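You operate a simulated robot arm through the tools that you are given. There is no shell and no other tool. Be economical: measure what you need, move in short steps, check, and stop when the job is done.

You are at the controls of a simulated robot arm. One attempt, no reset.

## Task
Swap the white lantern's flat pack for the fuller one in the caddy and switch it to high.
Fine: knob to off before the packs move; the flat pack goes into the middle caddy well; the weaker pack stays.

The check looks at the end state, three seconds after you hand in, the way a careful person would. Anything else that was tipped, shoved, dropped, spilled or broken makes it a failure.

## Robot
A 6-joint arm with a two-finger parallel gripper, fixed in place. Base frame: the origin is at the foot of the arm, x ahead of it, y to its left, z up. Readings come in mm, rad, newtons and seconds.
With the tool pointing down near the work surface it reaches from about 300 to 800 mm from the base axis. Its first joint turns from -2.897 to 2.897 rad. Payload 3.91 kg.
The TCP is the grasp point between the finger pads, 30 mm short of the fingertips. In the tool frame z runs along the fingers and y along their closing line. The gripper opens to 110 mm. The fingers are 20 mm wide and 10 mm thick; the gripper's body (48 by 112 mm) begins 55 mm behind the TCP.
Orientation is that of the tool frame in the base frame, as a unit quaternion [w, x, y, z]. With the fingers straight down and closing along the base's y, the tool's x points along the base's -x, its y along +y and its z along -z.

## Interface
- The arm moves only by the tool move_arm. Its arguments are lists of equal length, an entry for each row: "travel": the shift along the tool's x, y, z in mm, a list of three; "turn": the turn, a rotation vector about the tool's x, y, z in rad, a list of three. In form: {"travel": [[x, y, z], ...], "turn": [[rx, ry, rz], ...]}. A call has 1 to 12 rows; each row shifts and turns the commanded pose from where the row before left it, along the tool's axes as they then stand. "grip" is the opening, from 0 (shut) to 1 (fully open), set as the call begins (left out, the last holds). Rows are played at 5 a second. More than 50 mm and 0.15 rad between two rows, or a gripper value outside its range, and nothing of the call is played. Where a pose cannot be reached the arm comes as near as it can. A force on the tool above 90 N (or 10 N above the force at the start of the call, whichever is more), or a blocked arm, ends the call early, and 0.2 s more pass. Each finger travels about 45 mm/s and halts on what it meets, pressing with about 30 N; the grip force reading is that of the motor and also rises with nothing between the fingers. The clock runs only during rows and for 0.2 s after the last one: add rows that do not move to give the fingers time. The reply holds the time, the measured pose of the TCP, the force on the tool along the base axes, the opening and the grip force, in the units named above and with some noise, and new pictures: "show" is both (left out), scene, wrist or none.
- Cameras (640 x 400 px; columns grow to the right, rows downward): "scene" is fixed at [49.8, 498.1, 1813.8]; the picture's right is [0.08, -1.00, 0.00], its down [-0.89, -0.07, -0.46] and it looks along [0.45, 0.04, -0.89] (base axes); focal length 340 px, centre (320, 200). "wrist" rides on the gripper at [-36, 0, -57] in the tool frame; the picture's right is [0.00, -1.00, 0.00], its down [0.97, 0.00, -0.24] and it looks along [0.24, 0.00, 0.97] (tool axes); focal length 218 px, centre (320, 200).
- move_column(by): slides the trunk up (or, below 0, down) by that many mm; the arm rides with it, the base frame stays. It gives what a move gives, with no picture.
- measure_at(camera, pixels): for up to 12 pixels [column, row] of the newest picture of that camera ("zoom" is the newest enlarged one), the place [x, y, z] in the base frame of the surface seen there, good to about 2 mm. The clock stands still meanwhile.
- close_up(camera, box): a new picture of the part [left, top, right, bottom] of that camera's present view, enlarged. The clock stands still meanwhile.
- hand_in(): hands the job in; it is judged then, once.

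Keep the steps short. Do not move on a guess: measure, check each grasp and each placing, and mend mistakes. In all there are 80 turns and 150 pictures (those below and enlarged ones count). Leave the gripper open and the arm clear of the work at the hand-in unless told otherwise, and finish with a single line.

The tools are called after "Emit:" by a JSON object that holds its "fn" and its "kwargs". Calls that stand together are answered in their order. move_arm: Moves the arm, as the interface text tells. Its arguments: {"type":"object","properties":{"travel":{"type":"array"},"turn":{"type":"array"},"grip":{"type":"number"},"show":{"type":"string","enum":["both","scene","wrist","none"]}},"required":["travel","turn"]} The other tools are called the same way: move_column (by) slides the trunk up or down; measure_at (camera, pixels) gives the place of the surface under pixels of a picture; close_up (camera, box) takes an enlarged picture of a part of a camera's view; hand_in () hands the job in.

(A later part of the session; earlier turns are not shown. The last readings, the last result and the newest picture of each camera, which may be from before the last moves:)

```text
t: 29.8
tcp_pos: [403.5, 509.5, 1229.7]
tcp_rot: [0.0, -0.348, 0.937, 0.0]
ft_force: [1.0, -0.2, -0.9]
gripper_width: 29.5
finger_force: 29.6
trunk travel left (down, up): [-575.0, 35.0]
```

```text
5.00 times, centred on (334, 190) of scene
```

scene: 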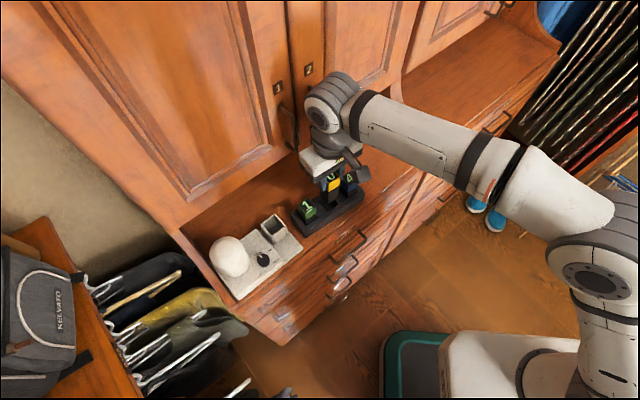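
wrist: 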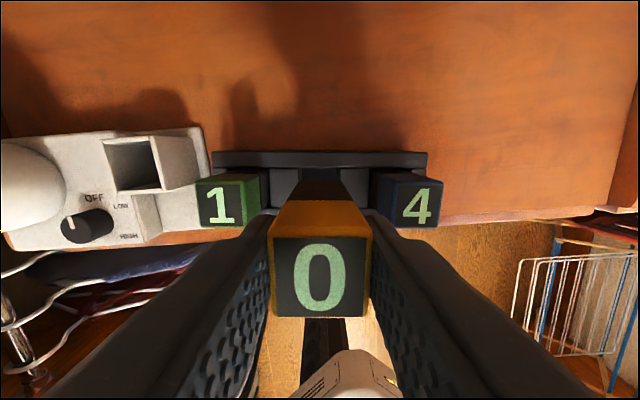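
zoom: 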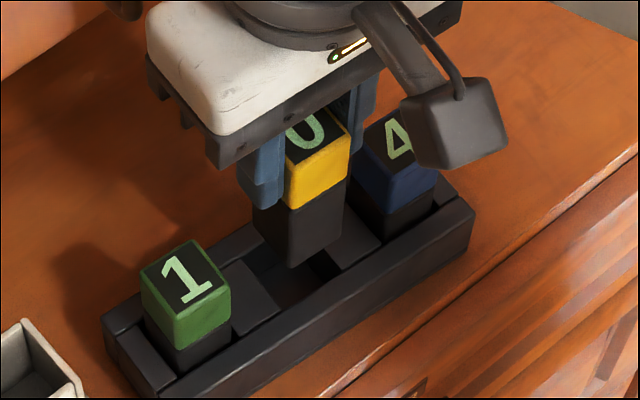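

It lines up with the well in both views. I'll lower 36 mm so the pack bottom is just above the rim, then check again.

Emit:
{"fn": "move_arm", "kwargs": {"travel": [[0.4, -0.2, 12], [0, 0, 12], [0, 0, 12], [0, 0, 0], [0, 0, 0]], "turn": [[0, 0, 0], [0, 0, 0], [0, 0, 0], [0, 0, 0], [0, 0, 0]]}}

Emit:
{"fn": "close_up", "kwargs": {"camera": "wrist", "box": [240, 130, 400, 230]}}

Emit:
{"fn": "close_up", "kwargs": {"camera": "scene", "box": [286, 165, 382, 225]}}

```text
t: 31.0
tcp_pos: [404.8, 508.1, 1194.5]
tcp_rot: [0.001, -0.348, 0.937, -0.001]
ft_force: [0.2, -0.2, -0.8]
gripper_width: 29.4
finger_force: 30.1
trunk travel left (down, up): [-575.0, 35.0]
```

scene: 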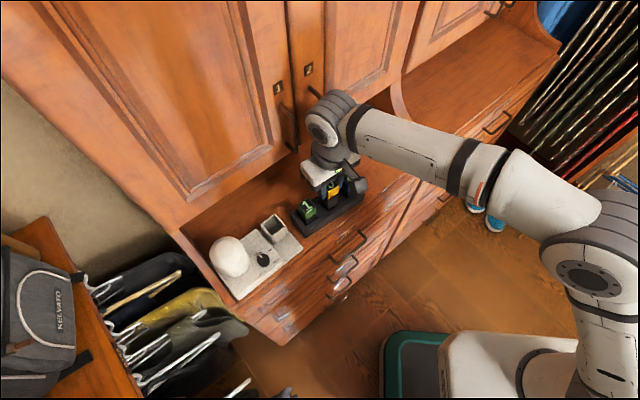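
wrist: 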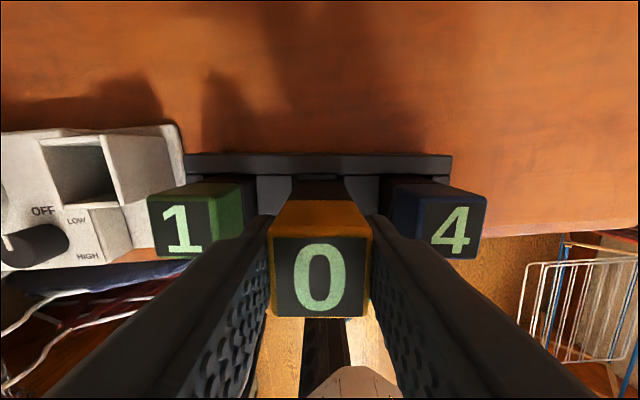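

```text
4.00 times, centred on (320, 180) of wrist
```

zoom: 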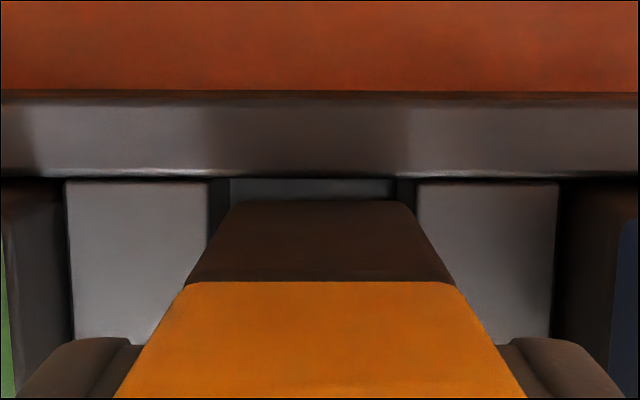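

```text
6.67 times, centred on (334, 195) of scene
```

zoom: 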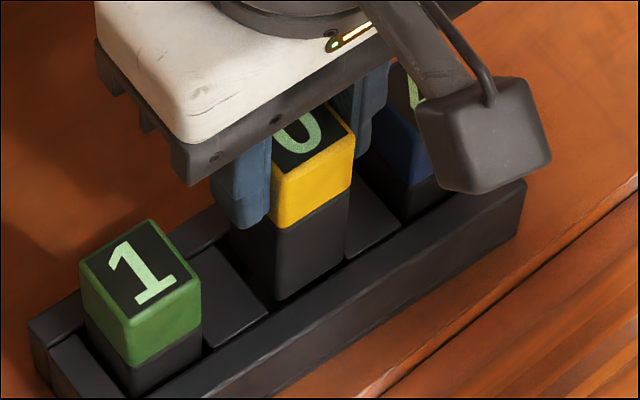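

The pack sits about 1.2 mm right of the well's middle (322 against 313.5 in the zoom). I'll shift it left and lower it slowly into the well.

Emit:
{"fn": "move_arm", "kwargs": {"travel": [[0, 1.2, 0], [0, 0, 6], [0, 0, 6], [0, 0, 6], [0, 0, 6], [0, 0, 6], [0, 0, 0]], "turn": [[0, 0, 0], [0, 0, 0], [0, 0, 0], [0, 0, 0], [0, 0, 0], [0, 0, 0], [0, 0, 0]]}}

Emit:
{"fn": "close_up", "kwargs": {"camera": "scene", "box": [286, 165, 382, 225]}}

```text
t: 32.6
tcp_pos: [404.5, 510.2, 1164.6]
tcp_rot: [0.0, -0.348, 0.938, 0.001]
ft_force: [-0.2, -0.7, -1.2]
gripper_width: 29.4
finger_force: 30.1
trunk travel left (down, up): [-575.0, 35.0]
```

scene: 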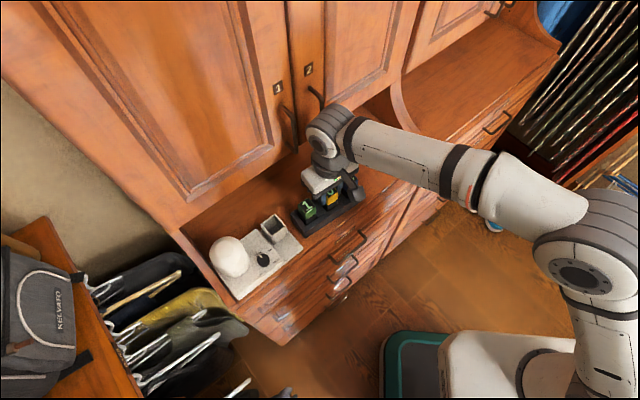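
wrist: 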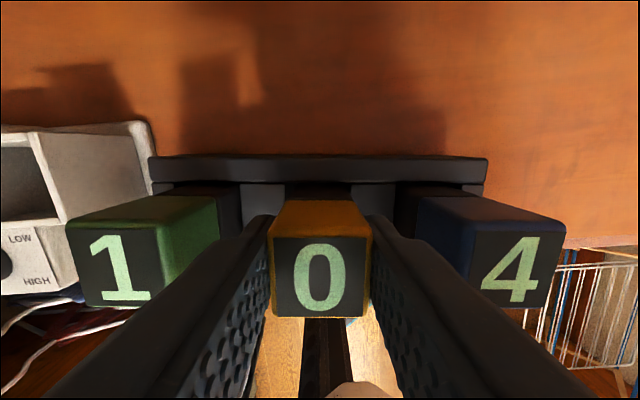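

```text
6.67 times, centred on (334, 195) of scene
```

zoom: 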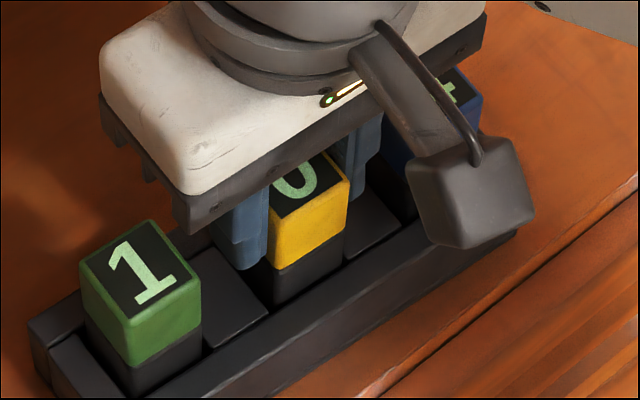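

The pack is in the well and its top is about 3–4 mm above its neighbours. I'll ease down in 1 mm steps while watching the force.

Emit:
{"fn": "move_arm", "kwargs": {"travel": [[0, 0, 1], [0, 0, 1], [0, 0, 1], [0, 0, 0]], "turn": [[0, 0, 0], [0, 0, 0], [0, 0, 0], [0, 0, 0]], "show": "none"}}

```text
t: 33.6
tcp_pos: [404.2, 508.3, 1162.8]
tcp_rot: [0.0, -0.347, 0.938, 0.0]
ft_force: [0.4, -0.1, -0.6]
gripper_width: 29.8
finger_force: 30.5
trunk travel left (down, up): [-575.0, 35.0]
```

Emit:
{"fn": "move_arm", "kwargs": {"travel": [[0, 0, 1], [0, 0, 1], [0, 0, 0]], "turn": [[0, 0, 0], [0, 0, 0], [0, 0, 0]], "show": "wrist"}}

Emit:
{"fn": "measure_at", "kwargs": {"camera": "wrist", "pixels": [[320, 300], [285, 290], [355, 290], [120, 270], [525, 270], [95, 240]]}}

```text
t: 34.4
tcp_pos: [404.9, 509.4, 1161.8]
tcp_rot: [0.001, -0.347, 0.938, 0.0]
ft_force: [3.7, 2.2, 6.9]
gripper_width: 29.7
finger_force: 30.4
trunk travel left (down, up): [-575.0, 35.0]
```

wrist: 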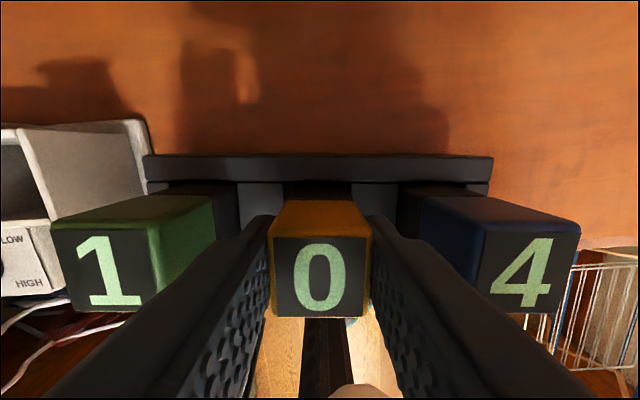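

```text
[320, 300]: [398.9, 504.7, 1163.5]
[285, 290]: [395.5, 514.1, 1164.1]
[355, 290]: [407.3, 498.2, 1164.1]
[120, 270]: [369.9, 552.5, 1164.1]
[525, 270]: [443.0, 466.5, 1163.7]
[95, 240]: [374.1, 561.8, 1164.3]
```

The force rose to 7 N and the top is level with the neighbours at 1164, so the pack is seated. I'll open to about 46 mm and lift 60 mm.

Emit:
{"fn": "move_arm", "kwargs": {"travel": [[0, 0, 0], [0, 0, 0], [0, 0, 0], [0, 0, -15], [0, 0, -15], [0, 0, -30], [0, 0, 0]], "turn": [[0, 0, 0], [0, 0, 0], [0, 0, 0], [0, 0, 0], [0, 0, 0], [0, 0, 0], [0, 0, 0]], "grip": 0.42}}

```text
t: 36.0
tcp_pos: [402.1, 509.8, 1220.7]
tcp_rot: [0.0, -0.348, 0.938, 0.0]
ft_force: [-0.3, 1.0, 0.4]
gripper_width: 46.1
finger_force: 0.1
trunk travel left (down, up): [-575.0, 35.0]
```

scene: 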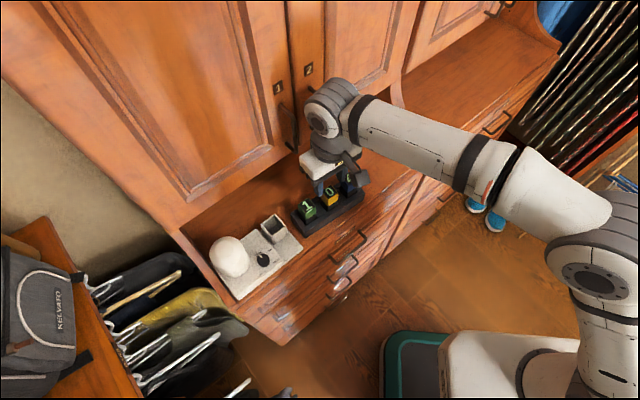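
wrist: 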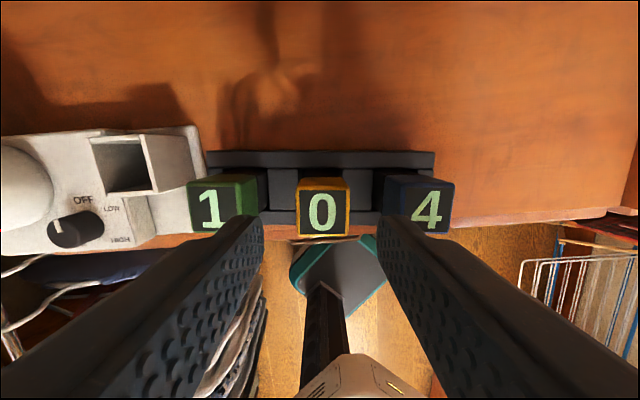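

Pack 0 stands straight in the middle well. I'll move 57 mm along the row to pack 4.

Emit:
{"fn": "move_arm", "kwargs": {"travel": [[0, -28.5, 0], [0, -28.5, 0], [0, 0, 20], [0, 0, 0], [0, 0, 0]], "turn": [[0, 0, 0], [0, 0, 0], [0, 0, 0], [0, 0, 0], [0, 0, 0]]}}

Emit:
{"fn": "measure_at", "kwargs": {"camera": "wrist", "pixels": [[320, 220], [300, 225], [340, 225]]}}

```text
t: 37.2
tcp_pos: [442.4, 465.5, 1198.1]
tcp_rot: [0.0, -0.349, 0.937, 0.0]
ft_force: [-0.2, -0.1, -0.9]
gripper_width: 46.3
finger_force: 0.1
trunk travel left (down, up): [-575.0, 35.0]
```

scene: 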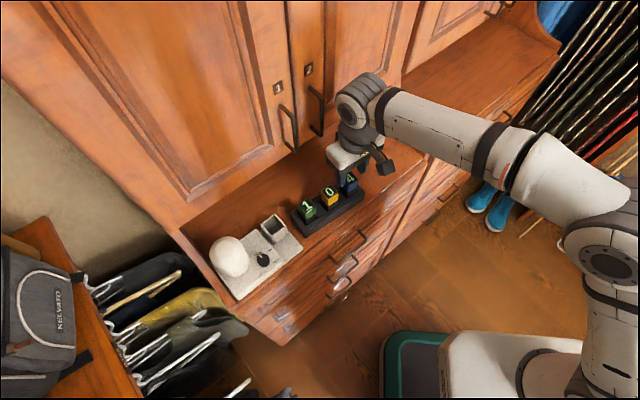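
wrist: 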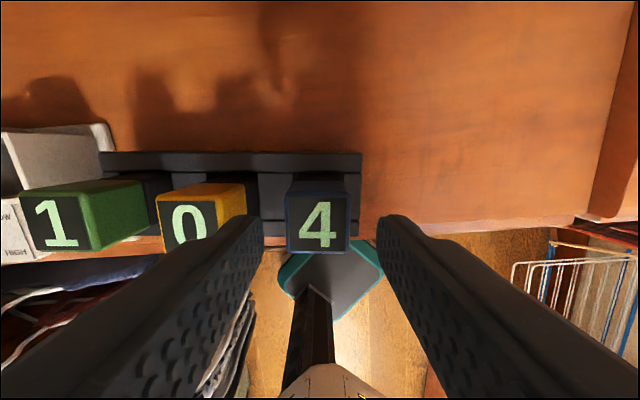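

```text
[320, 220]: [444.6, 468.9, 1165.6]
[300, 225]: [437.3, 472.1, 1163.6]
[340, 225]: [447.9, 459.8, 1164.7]
```

Pack 4 is centred at about (318,225), where the tool axis is at row 230. I'll shift −2 mm in tool x and +0.8 mm in y, lower 35 mm and close.

Emit:
{"fn": "move_arm", "kwargs": {"travel": [[-2, 0.8, 0], [0, 0, 12], [0, 0, 12], [0, 0, 11], [0, 0, 0]], "turn": [[0, 0, 0], [0, 0, 0], [0, 0, 0], [0, 0, 0], [0, 0, 0]], "show": "wrist"}}

```text
t: 38.4
tcp_pos: [441.2, 467.6, 1164.5]
tcp_rot: [-0.001, -0.348, 0.938, 0.001]
ft_force: [0.2, 0.0, -1.4]
gripper_width: 46.2
finger_force: 0.0
trunk travel left (down, up): [-575.0, 35.0]
```

wrist: 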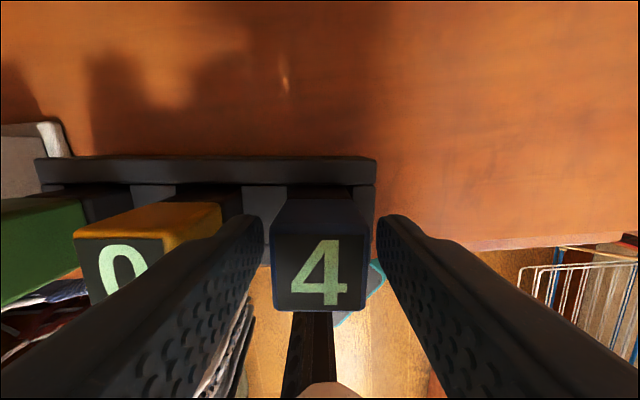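

It's centred at (320,272). Closing now, then a 20 mm test lift.

Emit:
{"fn": "move_arm", "kwargs": {"travel": [[0, 0, 0], [0, 0, 0], [0, 0, 0], [0, 0, 0]], "turn": [[0, 0, 0], [0, 0, 0], [0, 0, 0], [0, 0, 0]], "grip": 0.1, "show": "none"}}

Emit:
{"fn": "move_arm", "kwargs": {"travel": [[0, 0, -10], [0, 0, -10], [0, 0, 0]], "turn": [[0, 0, 0], [0, 0, 0], [0, 0, 0]], "show": "wrist"}}

```text
t: 39.4
tcp_pos: [442.8, 467.0, 1163.9]
tcp_rot: [0.0, -0.348, 0.938, 0.0]
ft_force: [-0.7, -0.8, 0.5]
gripper_width: 29.6
finger_force: 29.9
trunk travel left (down, up): [-575.0, 35.0]
```

```text
t: 40.2
tcp_pos: [442.7, 467.0, 1184.6]
tcp_rot: [0.001, -0.347, 0.938, 0.0]
ft_force: [0.6, 0.4, -0.5]
gripper_width: 29.8
finger_force: 30.6
trunk travel left (down, up): [-575.0, 35.0]
```

wrist: 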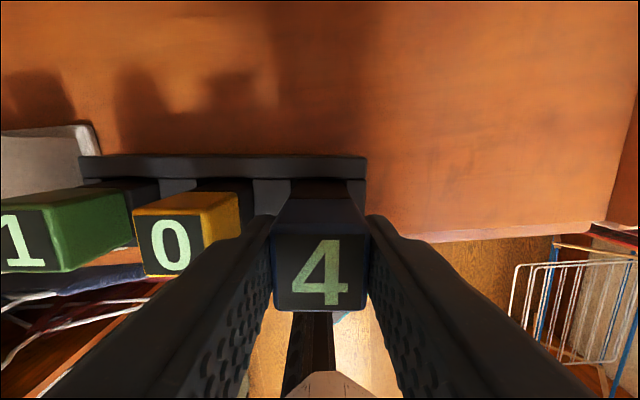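

Pack 4 is held and rising freely. I'll lift to z≈1235 and pull back 80 mm.

Emit:
{"fn": "move_arm", "kwargs": {"travel": [[0, 0, -17], [0, 0, -17], [0, 0, -17], [40, 0, 0], [40, 0, 0], [0, 0, 0]], "turn": [[0, 0, 0], [0, 0, 0], [0, 0, 0], [0, 0, 0], [0, 0, 0], [0, 0, 0]]}}

```text
t: 41.6
tcp_pos: [382.2, 417.9, 1236.5]
tcp_rot: [0.0, -0.347, 0.938, 0.0]
ft_force: [0.8, -0.5, -1.0]
gripper_width: 29.5
finger_force: 30.2
trunk travel left (down, up): [-575.0, 35.0]
```

scene: 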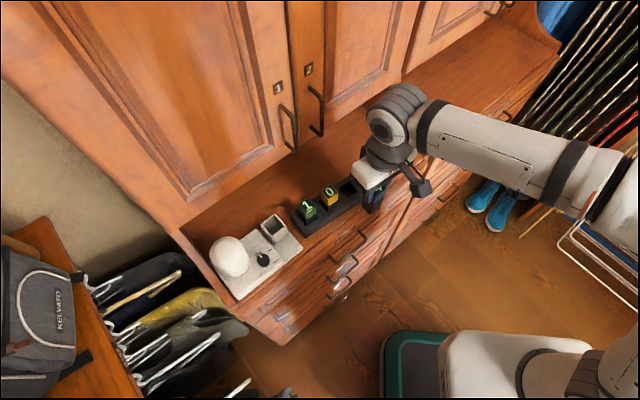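
wrist: 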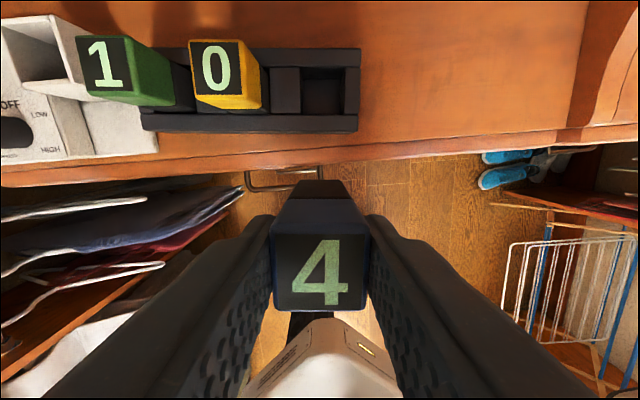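

The pack is in front of the caddy and clear of it. I'll slide along the front to a point before the lantern pocket at about (289,585), then turn to line up.

Emit:
{"fn": "move_arm", "kwargs": {"travel": [[-8, 38, 0], [-8, 38, 0], [-8, 38, 0], [-8, 38, 0], [-8, 38, 0], [0, 0, 0], [0, 0, 0]], "turn": [[0, 0, 0], [0, 0, 0], [0, 0, 0], [0, 0, 0], [0, 0, 0], [0, 0, -0.076], [0, 0, 0]]}}

Emit:
{"fn": "close_up", "kwargs": {"camera": "wrist", "box": [240, 90, 400, 190]}}

```text
t: 43.2
tcp_pos: [287.0, 585.3, 1237.2]
tcp_rot: [0.0, -0.384, 0.924, 0.0]
ft_force: [0.7, -1.7, -1.1]
gripper_width: 29.9
finger_force: 30.1
trunk travel left (down, up): [-575.0, 35.0]
```

scene: 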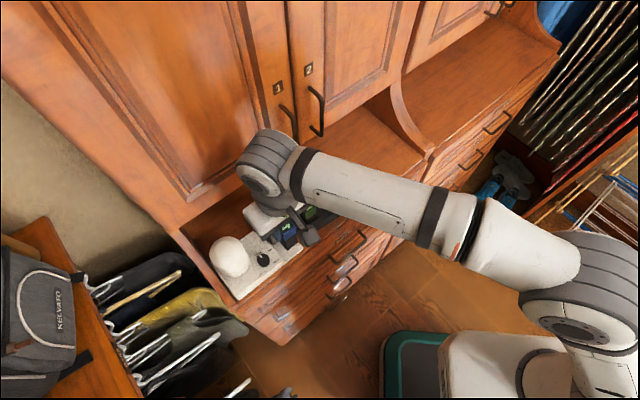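
wrist: 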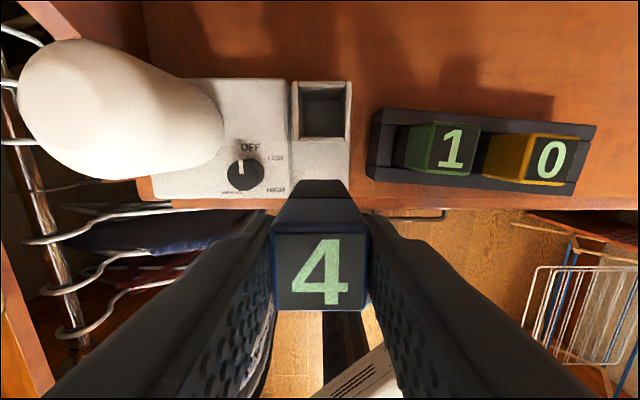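

```text
4.00 times, centred on (320, 140) of wrist
```

zoom: 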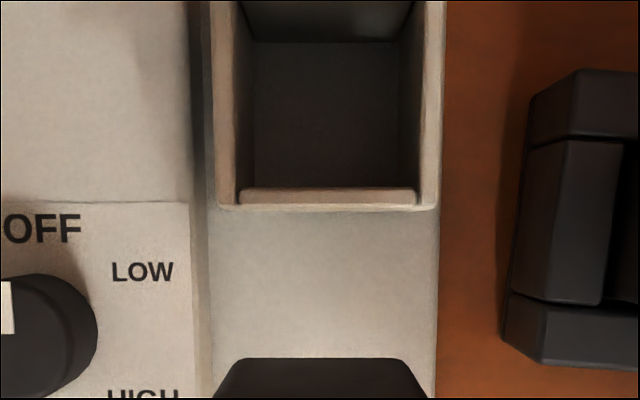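

The pocket is straight ahead and aligned. I'll zoom on it to measure its inner edges.

Emit:
{"fn": "close_up", "kwargs": {"camera": "wrist", "box": [272, 70, 400, 150]}}

```text
5.00 times, centred on (336, 110) of wrist
```

zoom: 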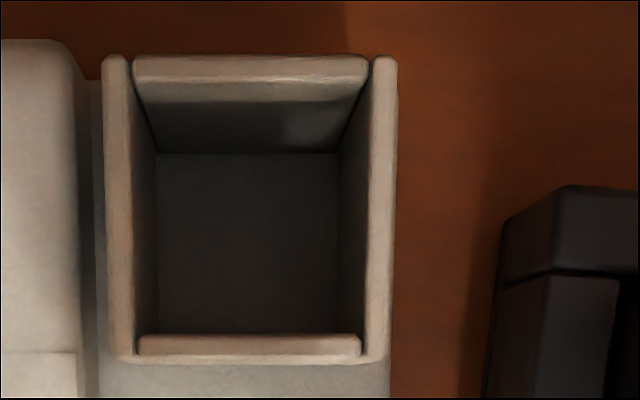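

Emit:
{"fn": "measure_at", "kwargs": {"camera": "zoom", "pixels": [[122, 200], [118, 65], [126, 340], [380, 200], [383, 68], [376, 345], [250, 66], [250, 346], [248, 240], [230, 95], [132, 210], [368, 210]]}}

Emit:
{"fn": "measure_at", "kwargs": {"camera": "wrist", "pixels": [[305, 182], [335, 182], [320, 183]]}}

```text
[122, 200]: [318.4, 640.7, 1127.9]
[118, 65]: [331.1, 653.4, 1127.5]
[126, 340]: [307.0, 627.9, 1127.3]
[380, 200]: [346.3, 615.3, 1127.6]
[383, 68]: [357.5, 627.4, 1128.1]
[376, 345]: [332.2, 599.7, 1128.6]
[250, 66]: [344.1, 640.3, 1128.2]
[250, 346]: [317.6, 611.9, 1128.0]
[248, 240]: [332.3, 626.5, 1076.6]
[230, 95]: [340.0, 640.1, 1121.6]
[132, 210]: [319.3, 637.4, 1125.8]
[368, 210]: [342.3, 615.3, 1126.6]
```

```text
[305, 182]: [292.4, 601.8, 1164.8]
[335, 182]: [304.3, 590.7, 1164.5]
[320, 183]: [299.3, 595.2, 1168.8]
```

The pocket centre is (330.8,626.2), with its rim at 1128 and floor at 1076. The pack's bottom is at about 1152. I'll move in above the pocket.

Emit:
{"fn": "move_arm", "kwargs": {"travel": [[-30, -1, 0], [-30, -1, 0], [0, 0, 0], [0, 0, 0]], "turn": [[0, 0, 0], [0, 0, 0], [0, 0, 0], [0, 0, 0]]}}

Emit:
{"fn": "close_up", "kwargs": {"camera": "wrist", "box": [256, 130, 384, 210]}}

Emit:
{"fn": "close_up", "kwargs": {"camera": "scene", "box": [220, 180, 332, 250]}}

```text
t: 44.2
tcp_pos: [332.6, 627.2, 1235.4]
tcp_rot: [0.0, -0.384, 0.923, 0.0]
ft_force: [0.2, -0.1, -1.7]
gripper_width: 29.6
finger_force: 29.9
trunk travel left (down, up): [-575.0, 35.0]
```

scene: 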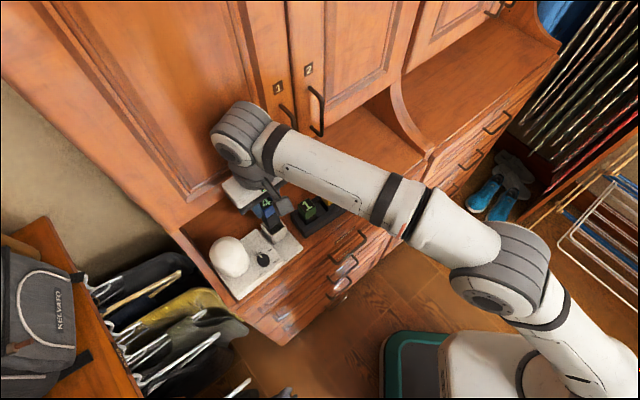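
wrist: 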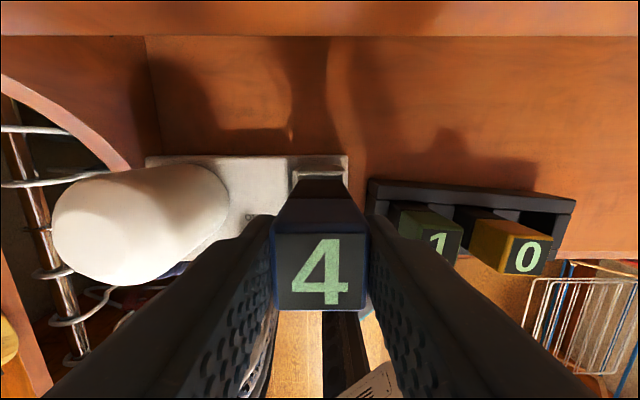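

```text
5.00 times, centred on (320, 170) of wrist
```

zoom: 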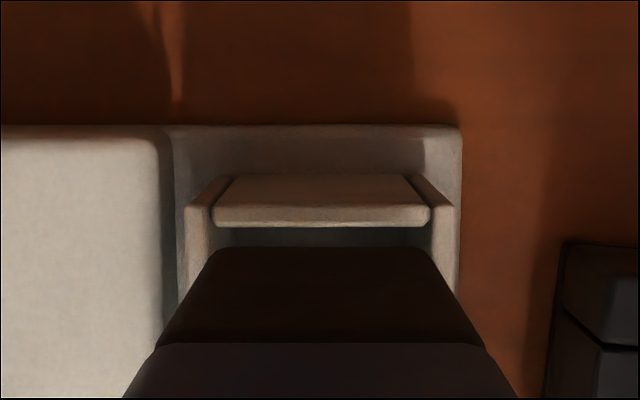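

```text
5.71 times, centred on (276, 215) of scene
```

zoom: 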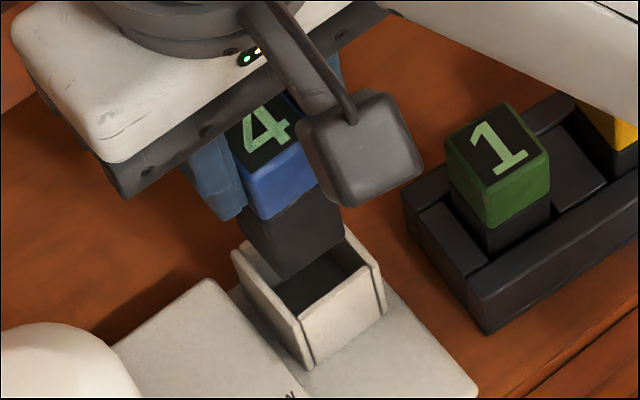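

It's centred side to side, with the pocket at 321 and the pack at about 320. I'll lower 18 mm and check again just above the rim.

Emit:
{"fn": "move_arm", "kwargs": {"travel": [[0, 0, 9], [0, 0, 9], [0, 0, 0], [0, 0, 0]], "turn": [[0, 0, 0], [0, 0, 0], [0, 0, 0], [0, 0, 0]], "show": "wrist"}}

Emit:
{"fn": "close_up", "kwargs": {"camera": "wrist", "box": [256, 140, 384, 220]}}

Emit:
{"fn": "close_up", "kwargs": {"camera": "scene", "box": [240, 195, 304, 235]}}

```text
t: 45.2
tcp_pos: [331.5, 628.1, 1217.5]
tcp_rot: [0.0, -0.384, 0.923, -0.001]
ft_force: [-1.1, -0.4, -1.5]
gripper_width: 29.5
finger_force: 29.7
trunk travel left (down, up): [-575.0, 35.0]
```

wrist: 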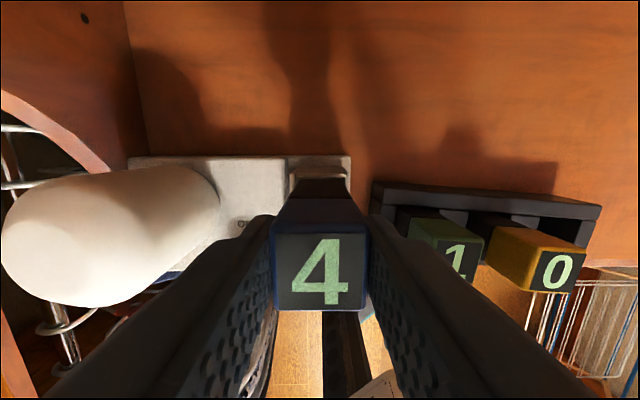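

```text
5.00 times, centred on (320, 180) of wrist
```

zoom: 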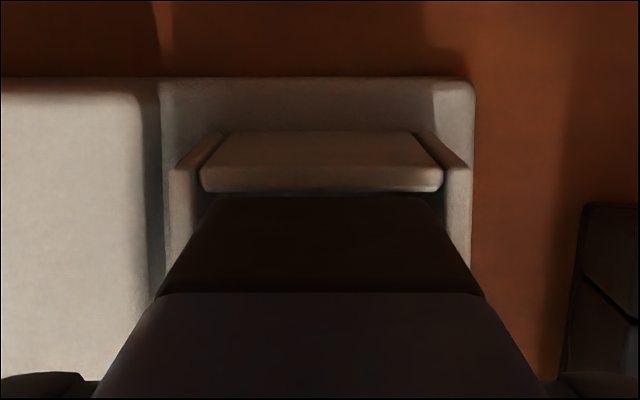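

```text
10.00 times, centred on (272, 215) of scene
```

zoom: 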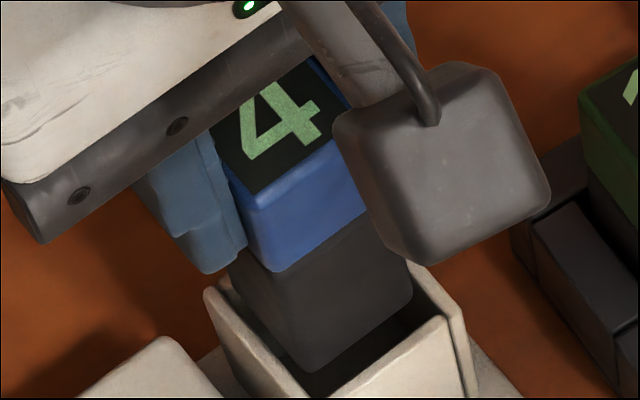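

The pack is about 2 mm too near the pocket's back wall (rows 190 and 197), which agrees with the pose reading. I'll shift +2 mm in tool x and −0.4 in y, then lower slowly into the pocket.

Emit:
{"fn": "move_arm", "kwargs": {"travel": [[2, -0.4, 0], [0, 0, 5], [0, 0, 5], [0, 0, 5], [0, 0, 5], [0, 0, 0]], "turn": [[0, 0, 0], [0, 0, 0], [0, 0, 0], [0, 0, 0], [0, 0, 0], [0, 0, 0]], "show": "wrist"}}

Emit:
{"fn": "close_up", "kwargs": {"camera": "wrist", "box": [256, 140, 384, 220]}}

Emit:
{"fn": "close_up", "kwargs": {"camera": "scene", "box": [240, 195, 304, 235]}}

```text
t: 46.6
tcp_pos: [329.3, 625.4, 1197.7]
tcp_rot: [0.0, -0.384, 0.924, 0.0]
ft_force: [-0.2, -0.5, -2.0]
gripper_width: 29.5
finger_force: 29.8
trunk travel left (down, up): [-575.0, 35.0]
```

wrist: 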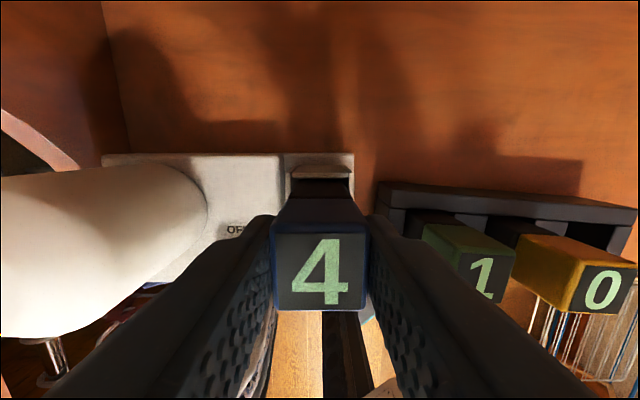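

```text
5.00 times, centred on (320, 180) of wrist
```

zoom: 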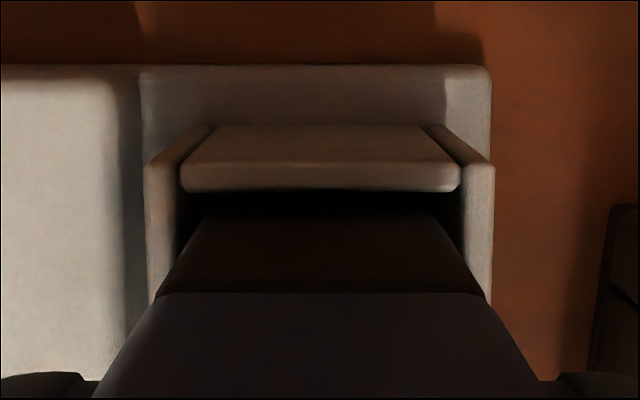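

```text
10.00 times, centred on (272, 215) of scene
```

zoom: 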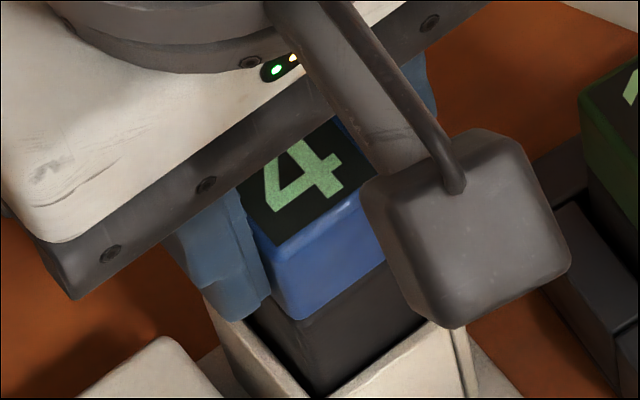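

The pack is inside the pocket with no contact force. I'll lower 27 mm, to about z 1170.

Emit:
{"fn": "move_arm", "kwargs": {"travel": [[0, 0, 6], [0, 0, 6], [0, 0, 6], [0, 0, 5], [0, 0, 4], [0, 0, 0]], "turn": [[0, 0, 0], [0, 0, 0], [0, 0, 0], [0, 0, 0], [0, 0, 0], [0, 0, 0]], "show": "wrist"}}

Emit:
{"fn": "move_arm", "kwargs": {"travel": [[0, 0, 1], [0, 0, 1], [0, 0, 1], [0, 0, 0]], "turn": [[0, 0, 0], [0, 0, 0], [0, 0, 0], [0, 0, 0]], "show": "none"}}

```text
t: 48.0
tcp_pos: [332.0, 625.7, 1170.7]
tcp_rot: [-0.001, -0.383, 0.924, 0.001]
ft_force: [0.1, 0.4, -1.9]
gripper_width: 29.8
finger_force: 30.5
trunk travel left (down, up): [-575.0, 35.0]
```

wrist: 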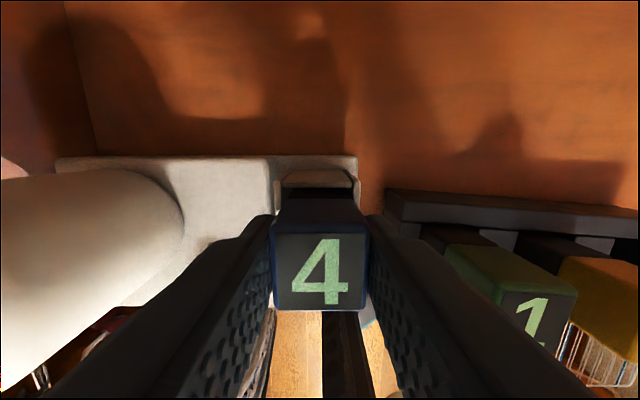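

```text
t: 49.0
tcp_pos: [329.3, 625.3, 1169.1]
tcp_rot: [0.0, -0.384, 0.924, 0.001]
ft_force: [0.1, 0.0, -0.9]
gripper_width: 29.8
finger_force: 29.6
trunk travel left (down, up): [-575.0, 35.0]
```

No contact yet. I'll keep going down in 1 mm steps.

Emit:
{"fn": "move_arm", "kwargs": {"travel": [[0, 0, 1], [0, 0, 1], [0, 0, 0]], "turn": [[0, 0, 0], [0, 0, 0], [0, 0, 0]], "show": "none"}}

```text
t: 49.8
tcp_pos: [331.5, 625.9, 1166.4]
tcp_rot: [0.0, -0.383, 0.924, -0.001]
ft_force: [-1.1, 0.1, -2.2]
gripper_width: 29.6
finger_force: 30.1
trunk travel left (down, up): [-575.0, 35.0]
```

Emit:
{"fn": "move_arm", "kwargs": {"travel": [[0, 0, 1], [0, 0, 0.7], [0, 0, 0]], "turn": [[0, 0, 0], [0, 0, 0], [0, 0, 0]], "show": "wrist"}}

Emit:
{"fn": "measure_at", "kwargs": {"camera": "wrist", "pixels": [[320, 255], [290, 260], [350, 260], [320, 295]]}}

```text
t: 50.6
tcp_pos: [330.3, 623.9, 1166.6]
tcp_rot: [0.001, -0.384, 0.923, 0.001]
ft_force: [2.8, 2.9, 10.0]
gripper_width: 29.4
finger_force: 30.0
trunk travel left (down, up): [-575.0, 35.0]
```

wrist: 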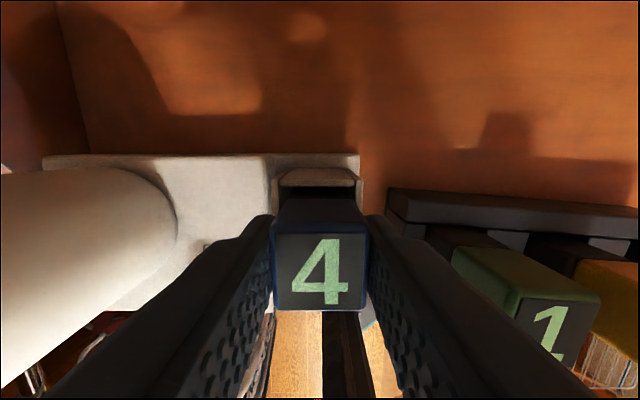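

```text
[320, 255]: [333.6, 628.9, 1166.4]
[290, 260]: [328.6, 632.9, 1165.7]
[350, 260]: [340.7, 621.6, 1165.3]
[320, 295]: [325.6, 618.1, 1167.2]
```

There's 10 N of contact and the top is at 1166, the same as the old pack, so it is seated. I'll open and lift 65 mm.

Emit:
{"fn": "move_arm", "kwargs": {"travel": [[0, 0, 0], [0, 0, 0], [0, 0, 0], [0, 0, -15], [0, 0, -20], [0, 0, -30], [0, 0, 0]], "turn": [[0, 0, 0], [0, 0, 0], [0, 0, 0], [0, 0, 0], [0, 0, 0], [0, 0, 0], [0, 0, 0]], "grip": 0.45}}

Emit:
{"fn": "close_up", "kwargs": {"camera": "wrist", "box": [200, 140, 392, 260]}}

```text
t: 52.2
tcp_pos: [330.1, 624.3, 1229.2]
tcp_rot: [0.0, -0.383, 0.924, 0.0]
ft_force: [-0.2, 0.3, 0.4]
gripper_width: 49.6
finger_force: 0.2
trunk travel left (down, up): [-575.0, 35.0]
```

scene: 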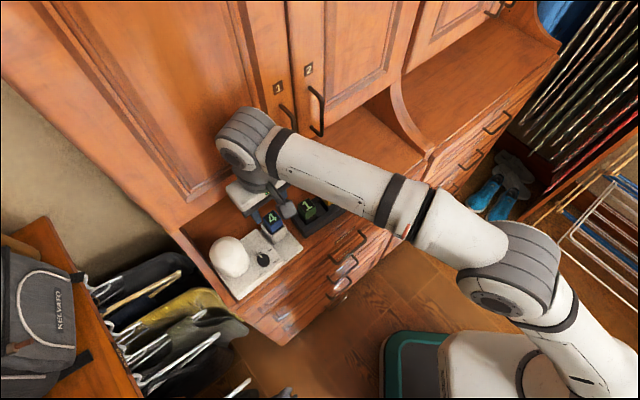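
wrist: 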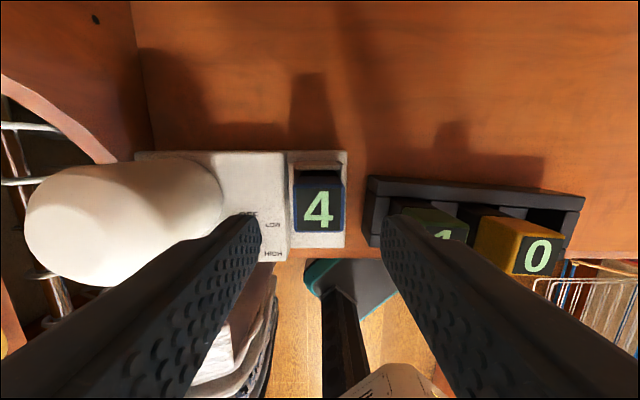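

```text
3.33 times, centred on (296, 200) of wrist
```

zoom: 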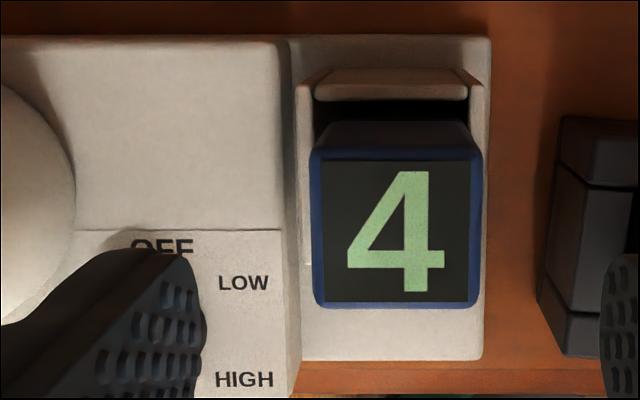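

Pack 4 sits properly in the lantern. I'll move back over the knob, rising 10 mm, narrow the fingers, and turn the tool counter-clockwise by 73° for the clockwise strokes.

Emit:
{"fn": "move_arm", "kwargs": {"travel": [[0, 0, -10], [22, 32, 0], [22.4, 32.2, 0], [0, 0, 0], [0, 0, 0], [0, 0, 0], [0, 0, 0], [0, 0, 0], [0, 0, 0], [0, 0, 0], [0, 0, 0], [0, 0, 0]], "turn": [[0, 0, 0], [0, 0, 0], [0, 0, 0], [0, 0, -0.142], [0, 0, -0.142], [0, 0, -0.142], [0, 0, -0.142], [0, 0, -0.142], [0, 0, -0.142], [0, 0, -0.142], [0, 0, -0.142], [0, 0, -0.138]], "grip": 0.33}}

Emit:
{"fn": "close_up", "kwargs": {"camera": "wrist", "box": [256, 150, 384, 250]}}

```text
t: 54.8
tcp_pos: [251.9, 638.5, 1239.1]
tcp_rot: [0.0, 0.859, -0.512, 0.0]
ft_force: [-0.6, 1.0, -0.2]
gripper_width: 36.3
finger_force: 0.0
trunk travel left (down, up): [-575.0, 35.0]
```

scene: 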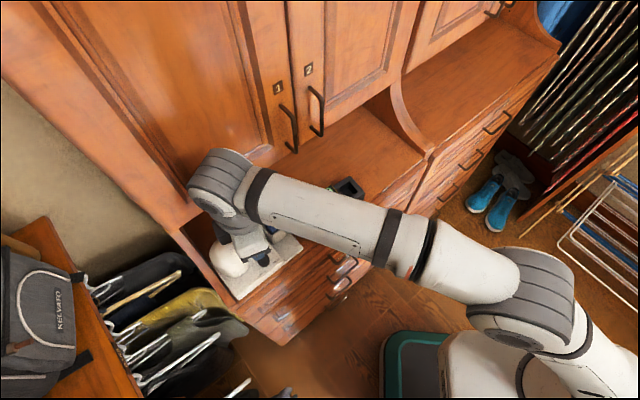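
wrist: 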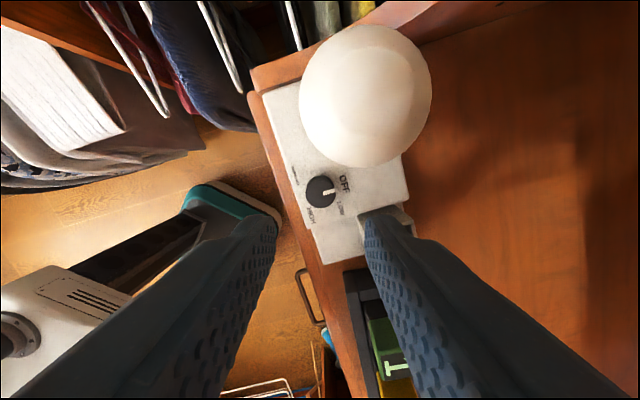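

```text
4.00 times, centred on (320, 200) of wrist
```

zoom: 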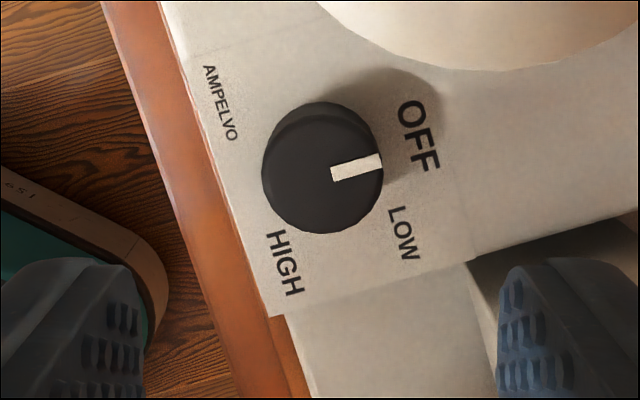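

The pointer still reads OFF and the knob is centred on the tool axis. I'll lower 95 mm to the knob and close.

Emit:
{"fn": "move_arm", "kwargs": {"travel": [[0, 0, 25], [0, 0, 25], [0, 0, 20], [0, 0, 15], [0, 0, 10], [0, 0, 0]], "turn": [[0, 0, 0], [0, 0, 0], [0, 0, 0], [0, 0, 0], [0, 0, 0], [0, 0, 0]], "show": "wrist"}}

```text
t: 56.2
tcp_pos: [253.7, 638.6, 1145.7]
tcp_rot: [0.0, 0.858, -0.514, 0.001]
ft_force: [-0.5, 0.2, 0.0]
gripper_width: 36.4
finger_force: 0.0
trunk travel left (down, up): [-575.0, 35.0]
```

wrist: 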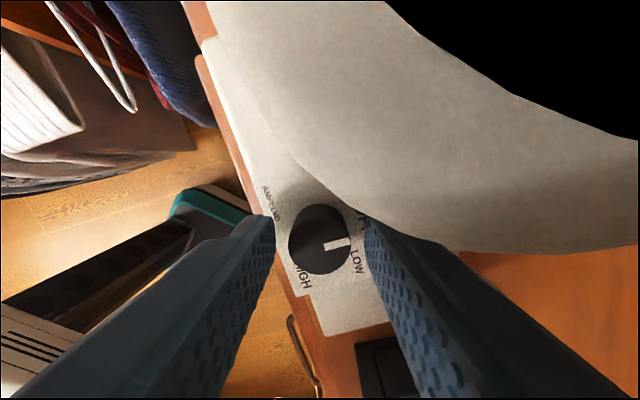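

The knob is centred between the fingers at (320,242). I'll close and turn clockwise 60°.

Emit:
{"fn": "move_arm", "kwargs": {"travel": [[0, 0, 0], [0, 0, 0], [0, 0, 0]], "turn": [[0, 0, 0], [0, 0, 0], [0, 0, 0]], "grip": 0.1, "show": "none"}}

Emit:
{"fn": "move_arm", "kwargs": {"travel": [[0, 0, 0], [0, 0, 0], [0, 0, 0], [0, 0, 0], [0, 0, 0], [0, 0, 0], [0, 0, 0], [0, 0, 0], [0, 0, 0], [0, 0, 0]], "turn": [[0, 0, 0.117], [0, 0, 0.117], [0, 0, 0.117], [0, 0, 0.117], [0, 0, 0.117], [0, 0, 0.117], [0, 0, 0.117], [0, 0, 0.117], [0, 0, 0.117], [0, 0, 0]], "show": "wrist"}}

```text
t: 57.0
tcp_pos: [253.1, 640.3, 1145.4]
tcp_rot: [0.0, 0.858, -0.514, 0.0]
ft_force: [-0.9, -0.9, 0.5]
gripper_width: 23.5
finger_force: 29.7
trunk travel left (down, up): [-575.0, 35.0]
```

```text
t: 59.2
tcp_pos: [253.7, 637.8, 1146.4]
tcp_rot: [0.0, -0.483, 0.876, 0.0]
ft_force: [4.8, 0.4, 5.9]
gripper_width: 23.7
finger_force: 30.4
trunk travel left (down, up): [-575.0, 35.0]
```

wrist: 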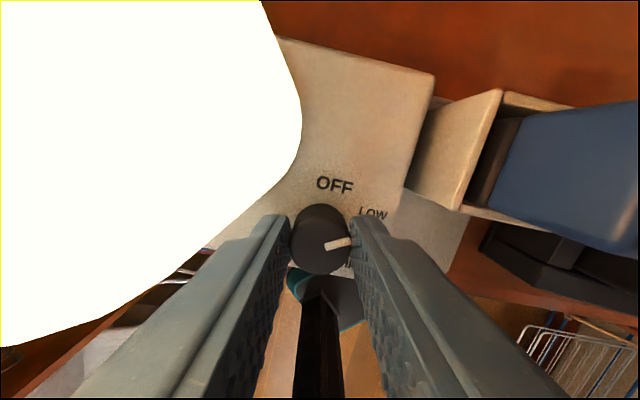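

The lamp lit up, so LOW works. Now I'll open, lift 30 mm and turn back for the second stroke.

Emit:
{"fn": "move_arm", "kwargs": {"travel": [[0, 0, 0], [0, 0, 0], [0, 0, -15], [0, 0, -15], [0, 0, 0], [0, 0, 0], [0, 0, 0], [0, 0, 0], [0, 0, 0], [0, 0, 0], [0, 0, 0], [0, 0, 0]], "turn": [[0, 0, 0], [0, 0, 0], [0, 0, 0], [0, 0, 0], [0, 0, -0.1316], [0, 0, -0.1316], [0, 0, -0.1316], [0, 0, -0.1316], [0, 0, -0.1316], [0, 0, -0.1316], [0, 0, -0.1316], [0, 0, -0.1316]], "grip": 0.33, "show": "wrist"}}

Emit:
{"fn": "close_up", "kwargs": {"camera": "wrist", "box": [256, 170, 384, 270]}}

```text
t: 61.8
tcp_pos: [252.1, 638.3, 1173.6]
tcp_rot: [0.0, 0.859, -0.513, -0.001]
ft_force: [0.4, 0.4, 0.2]
gripper_width: 36.1
finger_force: 0.1
trunk travel left (down, up): [-575.0, 35.0]
```

wrist: 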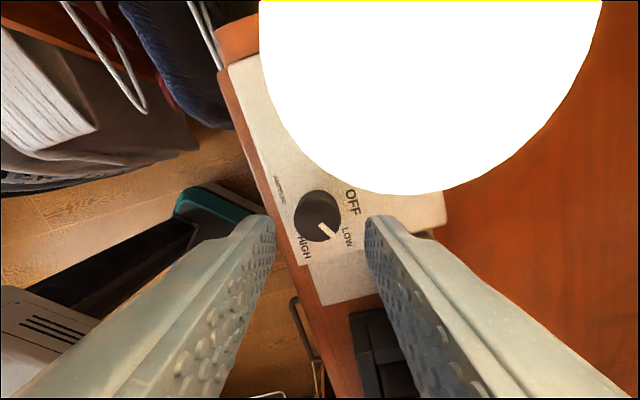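

```text
4.00 times, centred on (320, 220) of wrist
```

zoom: 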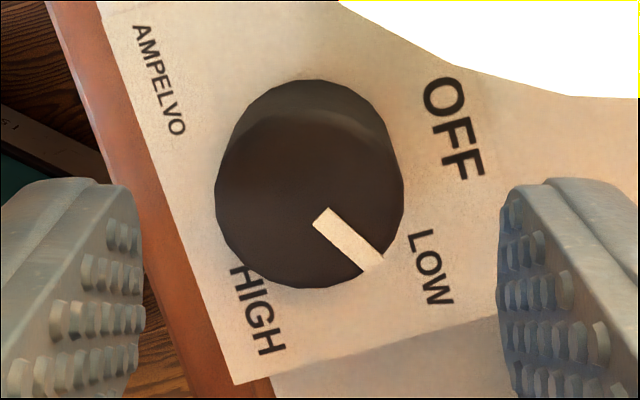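

The pointer is at LOW. I'll lower again, close, and turn another 60° clockwise.

Emit:
{"fn": "move_arm", "kwargs": {"travel": [[0, 1, 0], [0, 0, 15], [0, 0, 14], [0, 0, 0]], "turn": [[0, 0, 0], [0, 0, 0], [0, 0, 0], [0, 0, 0]], "show": "none"}}

Emit:
{"fn": "move_arm", "kwargs": {"travel": [[0, 0, 0], [0, 0, 0], [0, 0, 0]], "turn": [[0, 0, 0], [0, 0, 0], [0, 0, 0]], "grip": 0.1, "show": "none"}}

Emit:
{"fn": "move_arm", "kwargs": {"travel": [[0, 0, 0], [0, 0, 0], [0, 0, 0], [0, 0, 0], [0, 0, 0], [0, 0, 0], [0, 0, 0], [0, 0, 0], [0, 0, 0], [0, 0, 0]], "turn": [[0, 0, 0.117], [0, 0, 0.117], [0, 0, 0.117], [0, 0, 0.117], [0, 0, 0.117], [0, 0, 0.117], [0, 0, 0.117], [0, 0, 0.117], [0, 0, 0.117], [0, 0, 0]], "show": "none"}}

Emit:
{"fn": "move_arm", "kwargs": {"travel": [[0, 0, 0], [0, 0, 0], [0, 0, -15], [0, 0, -25], [0, 0, -30], [0, 0, 0]], "turn": [[0, 0, 0], [0, 0, 0], [0, 0, 0], [0, 0, 0], [0, 0, 0], [0, 0, 0]], "grip": 0.33}}

Emit:
{"fn": "close_up", "kwargs": {"camera": "wrist", "box": [256, 140, 384, 240]}}

```text
t: 62.8
tcp_pos: [252.7, 638.9, 1144.5]
tcp_rot: [0.0, 0.858, -0.513, 0.0]
ft_force: [-0.5, 0.3, 0.6]
gripper_width: 36.1
finger_force: 0.0
trunk travel left (down, up): [-575.0, 35.0]
```

```text
t: 63.6
tcp_pos: [253.6, 637.7, 1144.4]
tcp_rot: [0.0, 0.857, -0.515, 0.0]
ft_force: [-0.9, -0.5, 0.4]
gripper_width: 23.7
finger_force: 30.0
trunk travel left (down, up): [-575.0, 35.0]
```

```text
t: 65.8
tcp_pos: [253.7, 637.9, 1145.9]
tcp_rot: [0.001, -0.483, 0.875, 0.0]
ft_force: [7.4, -0.4, 6.6]
gripper_width: 23.7
finger_force: 29.8
trunk travel left (down, up): [-575.0, 35.0]
```

```text
t: 67.2
tcp_pos: [253.1, 638.8, 1214.8]
tcp_rot: [0.0, -0.483, 0.876, 0.0]
ft_force: [-1.1, 0.3, 0.6]
gripper_width: 36.2
finger_force: 0.0
trunk travel left (down, up): [-575.0, 35.0]
```

scene: 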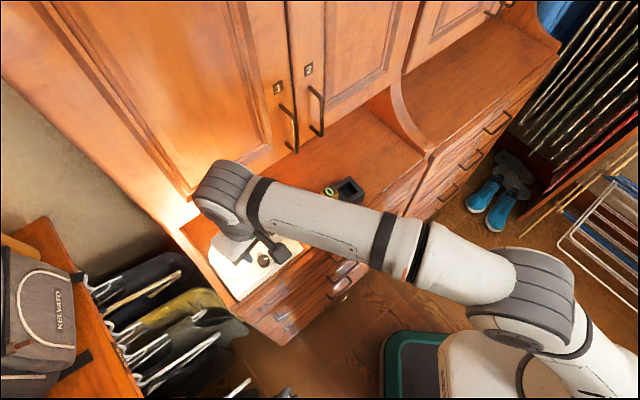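
wrist: 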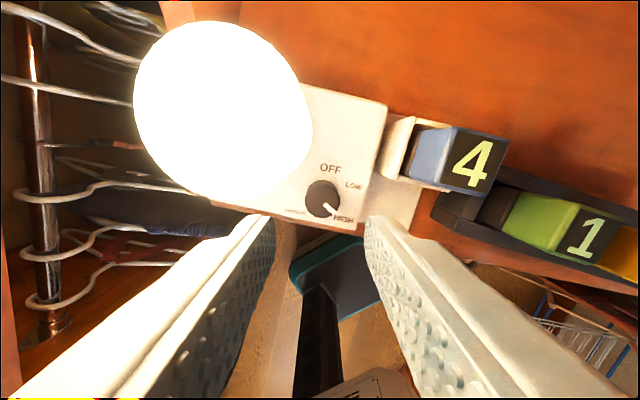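

```text
4.00 times, centred on (320, 190) of wrist
```

zoom: 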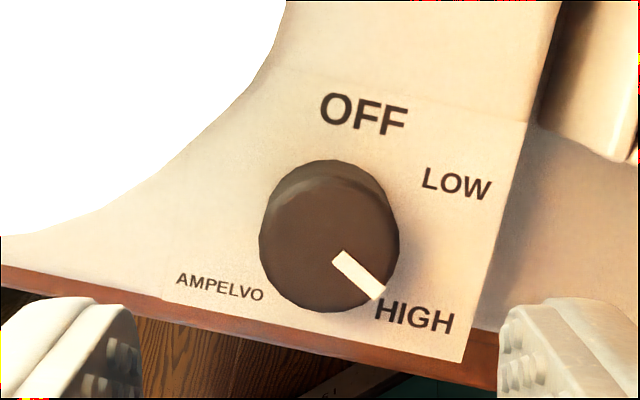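

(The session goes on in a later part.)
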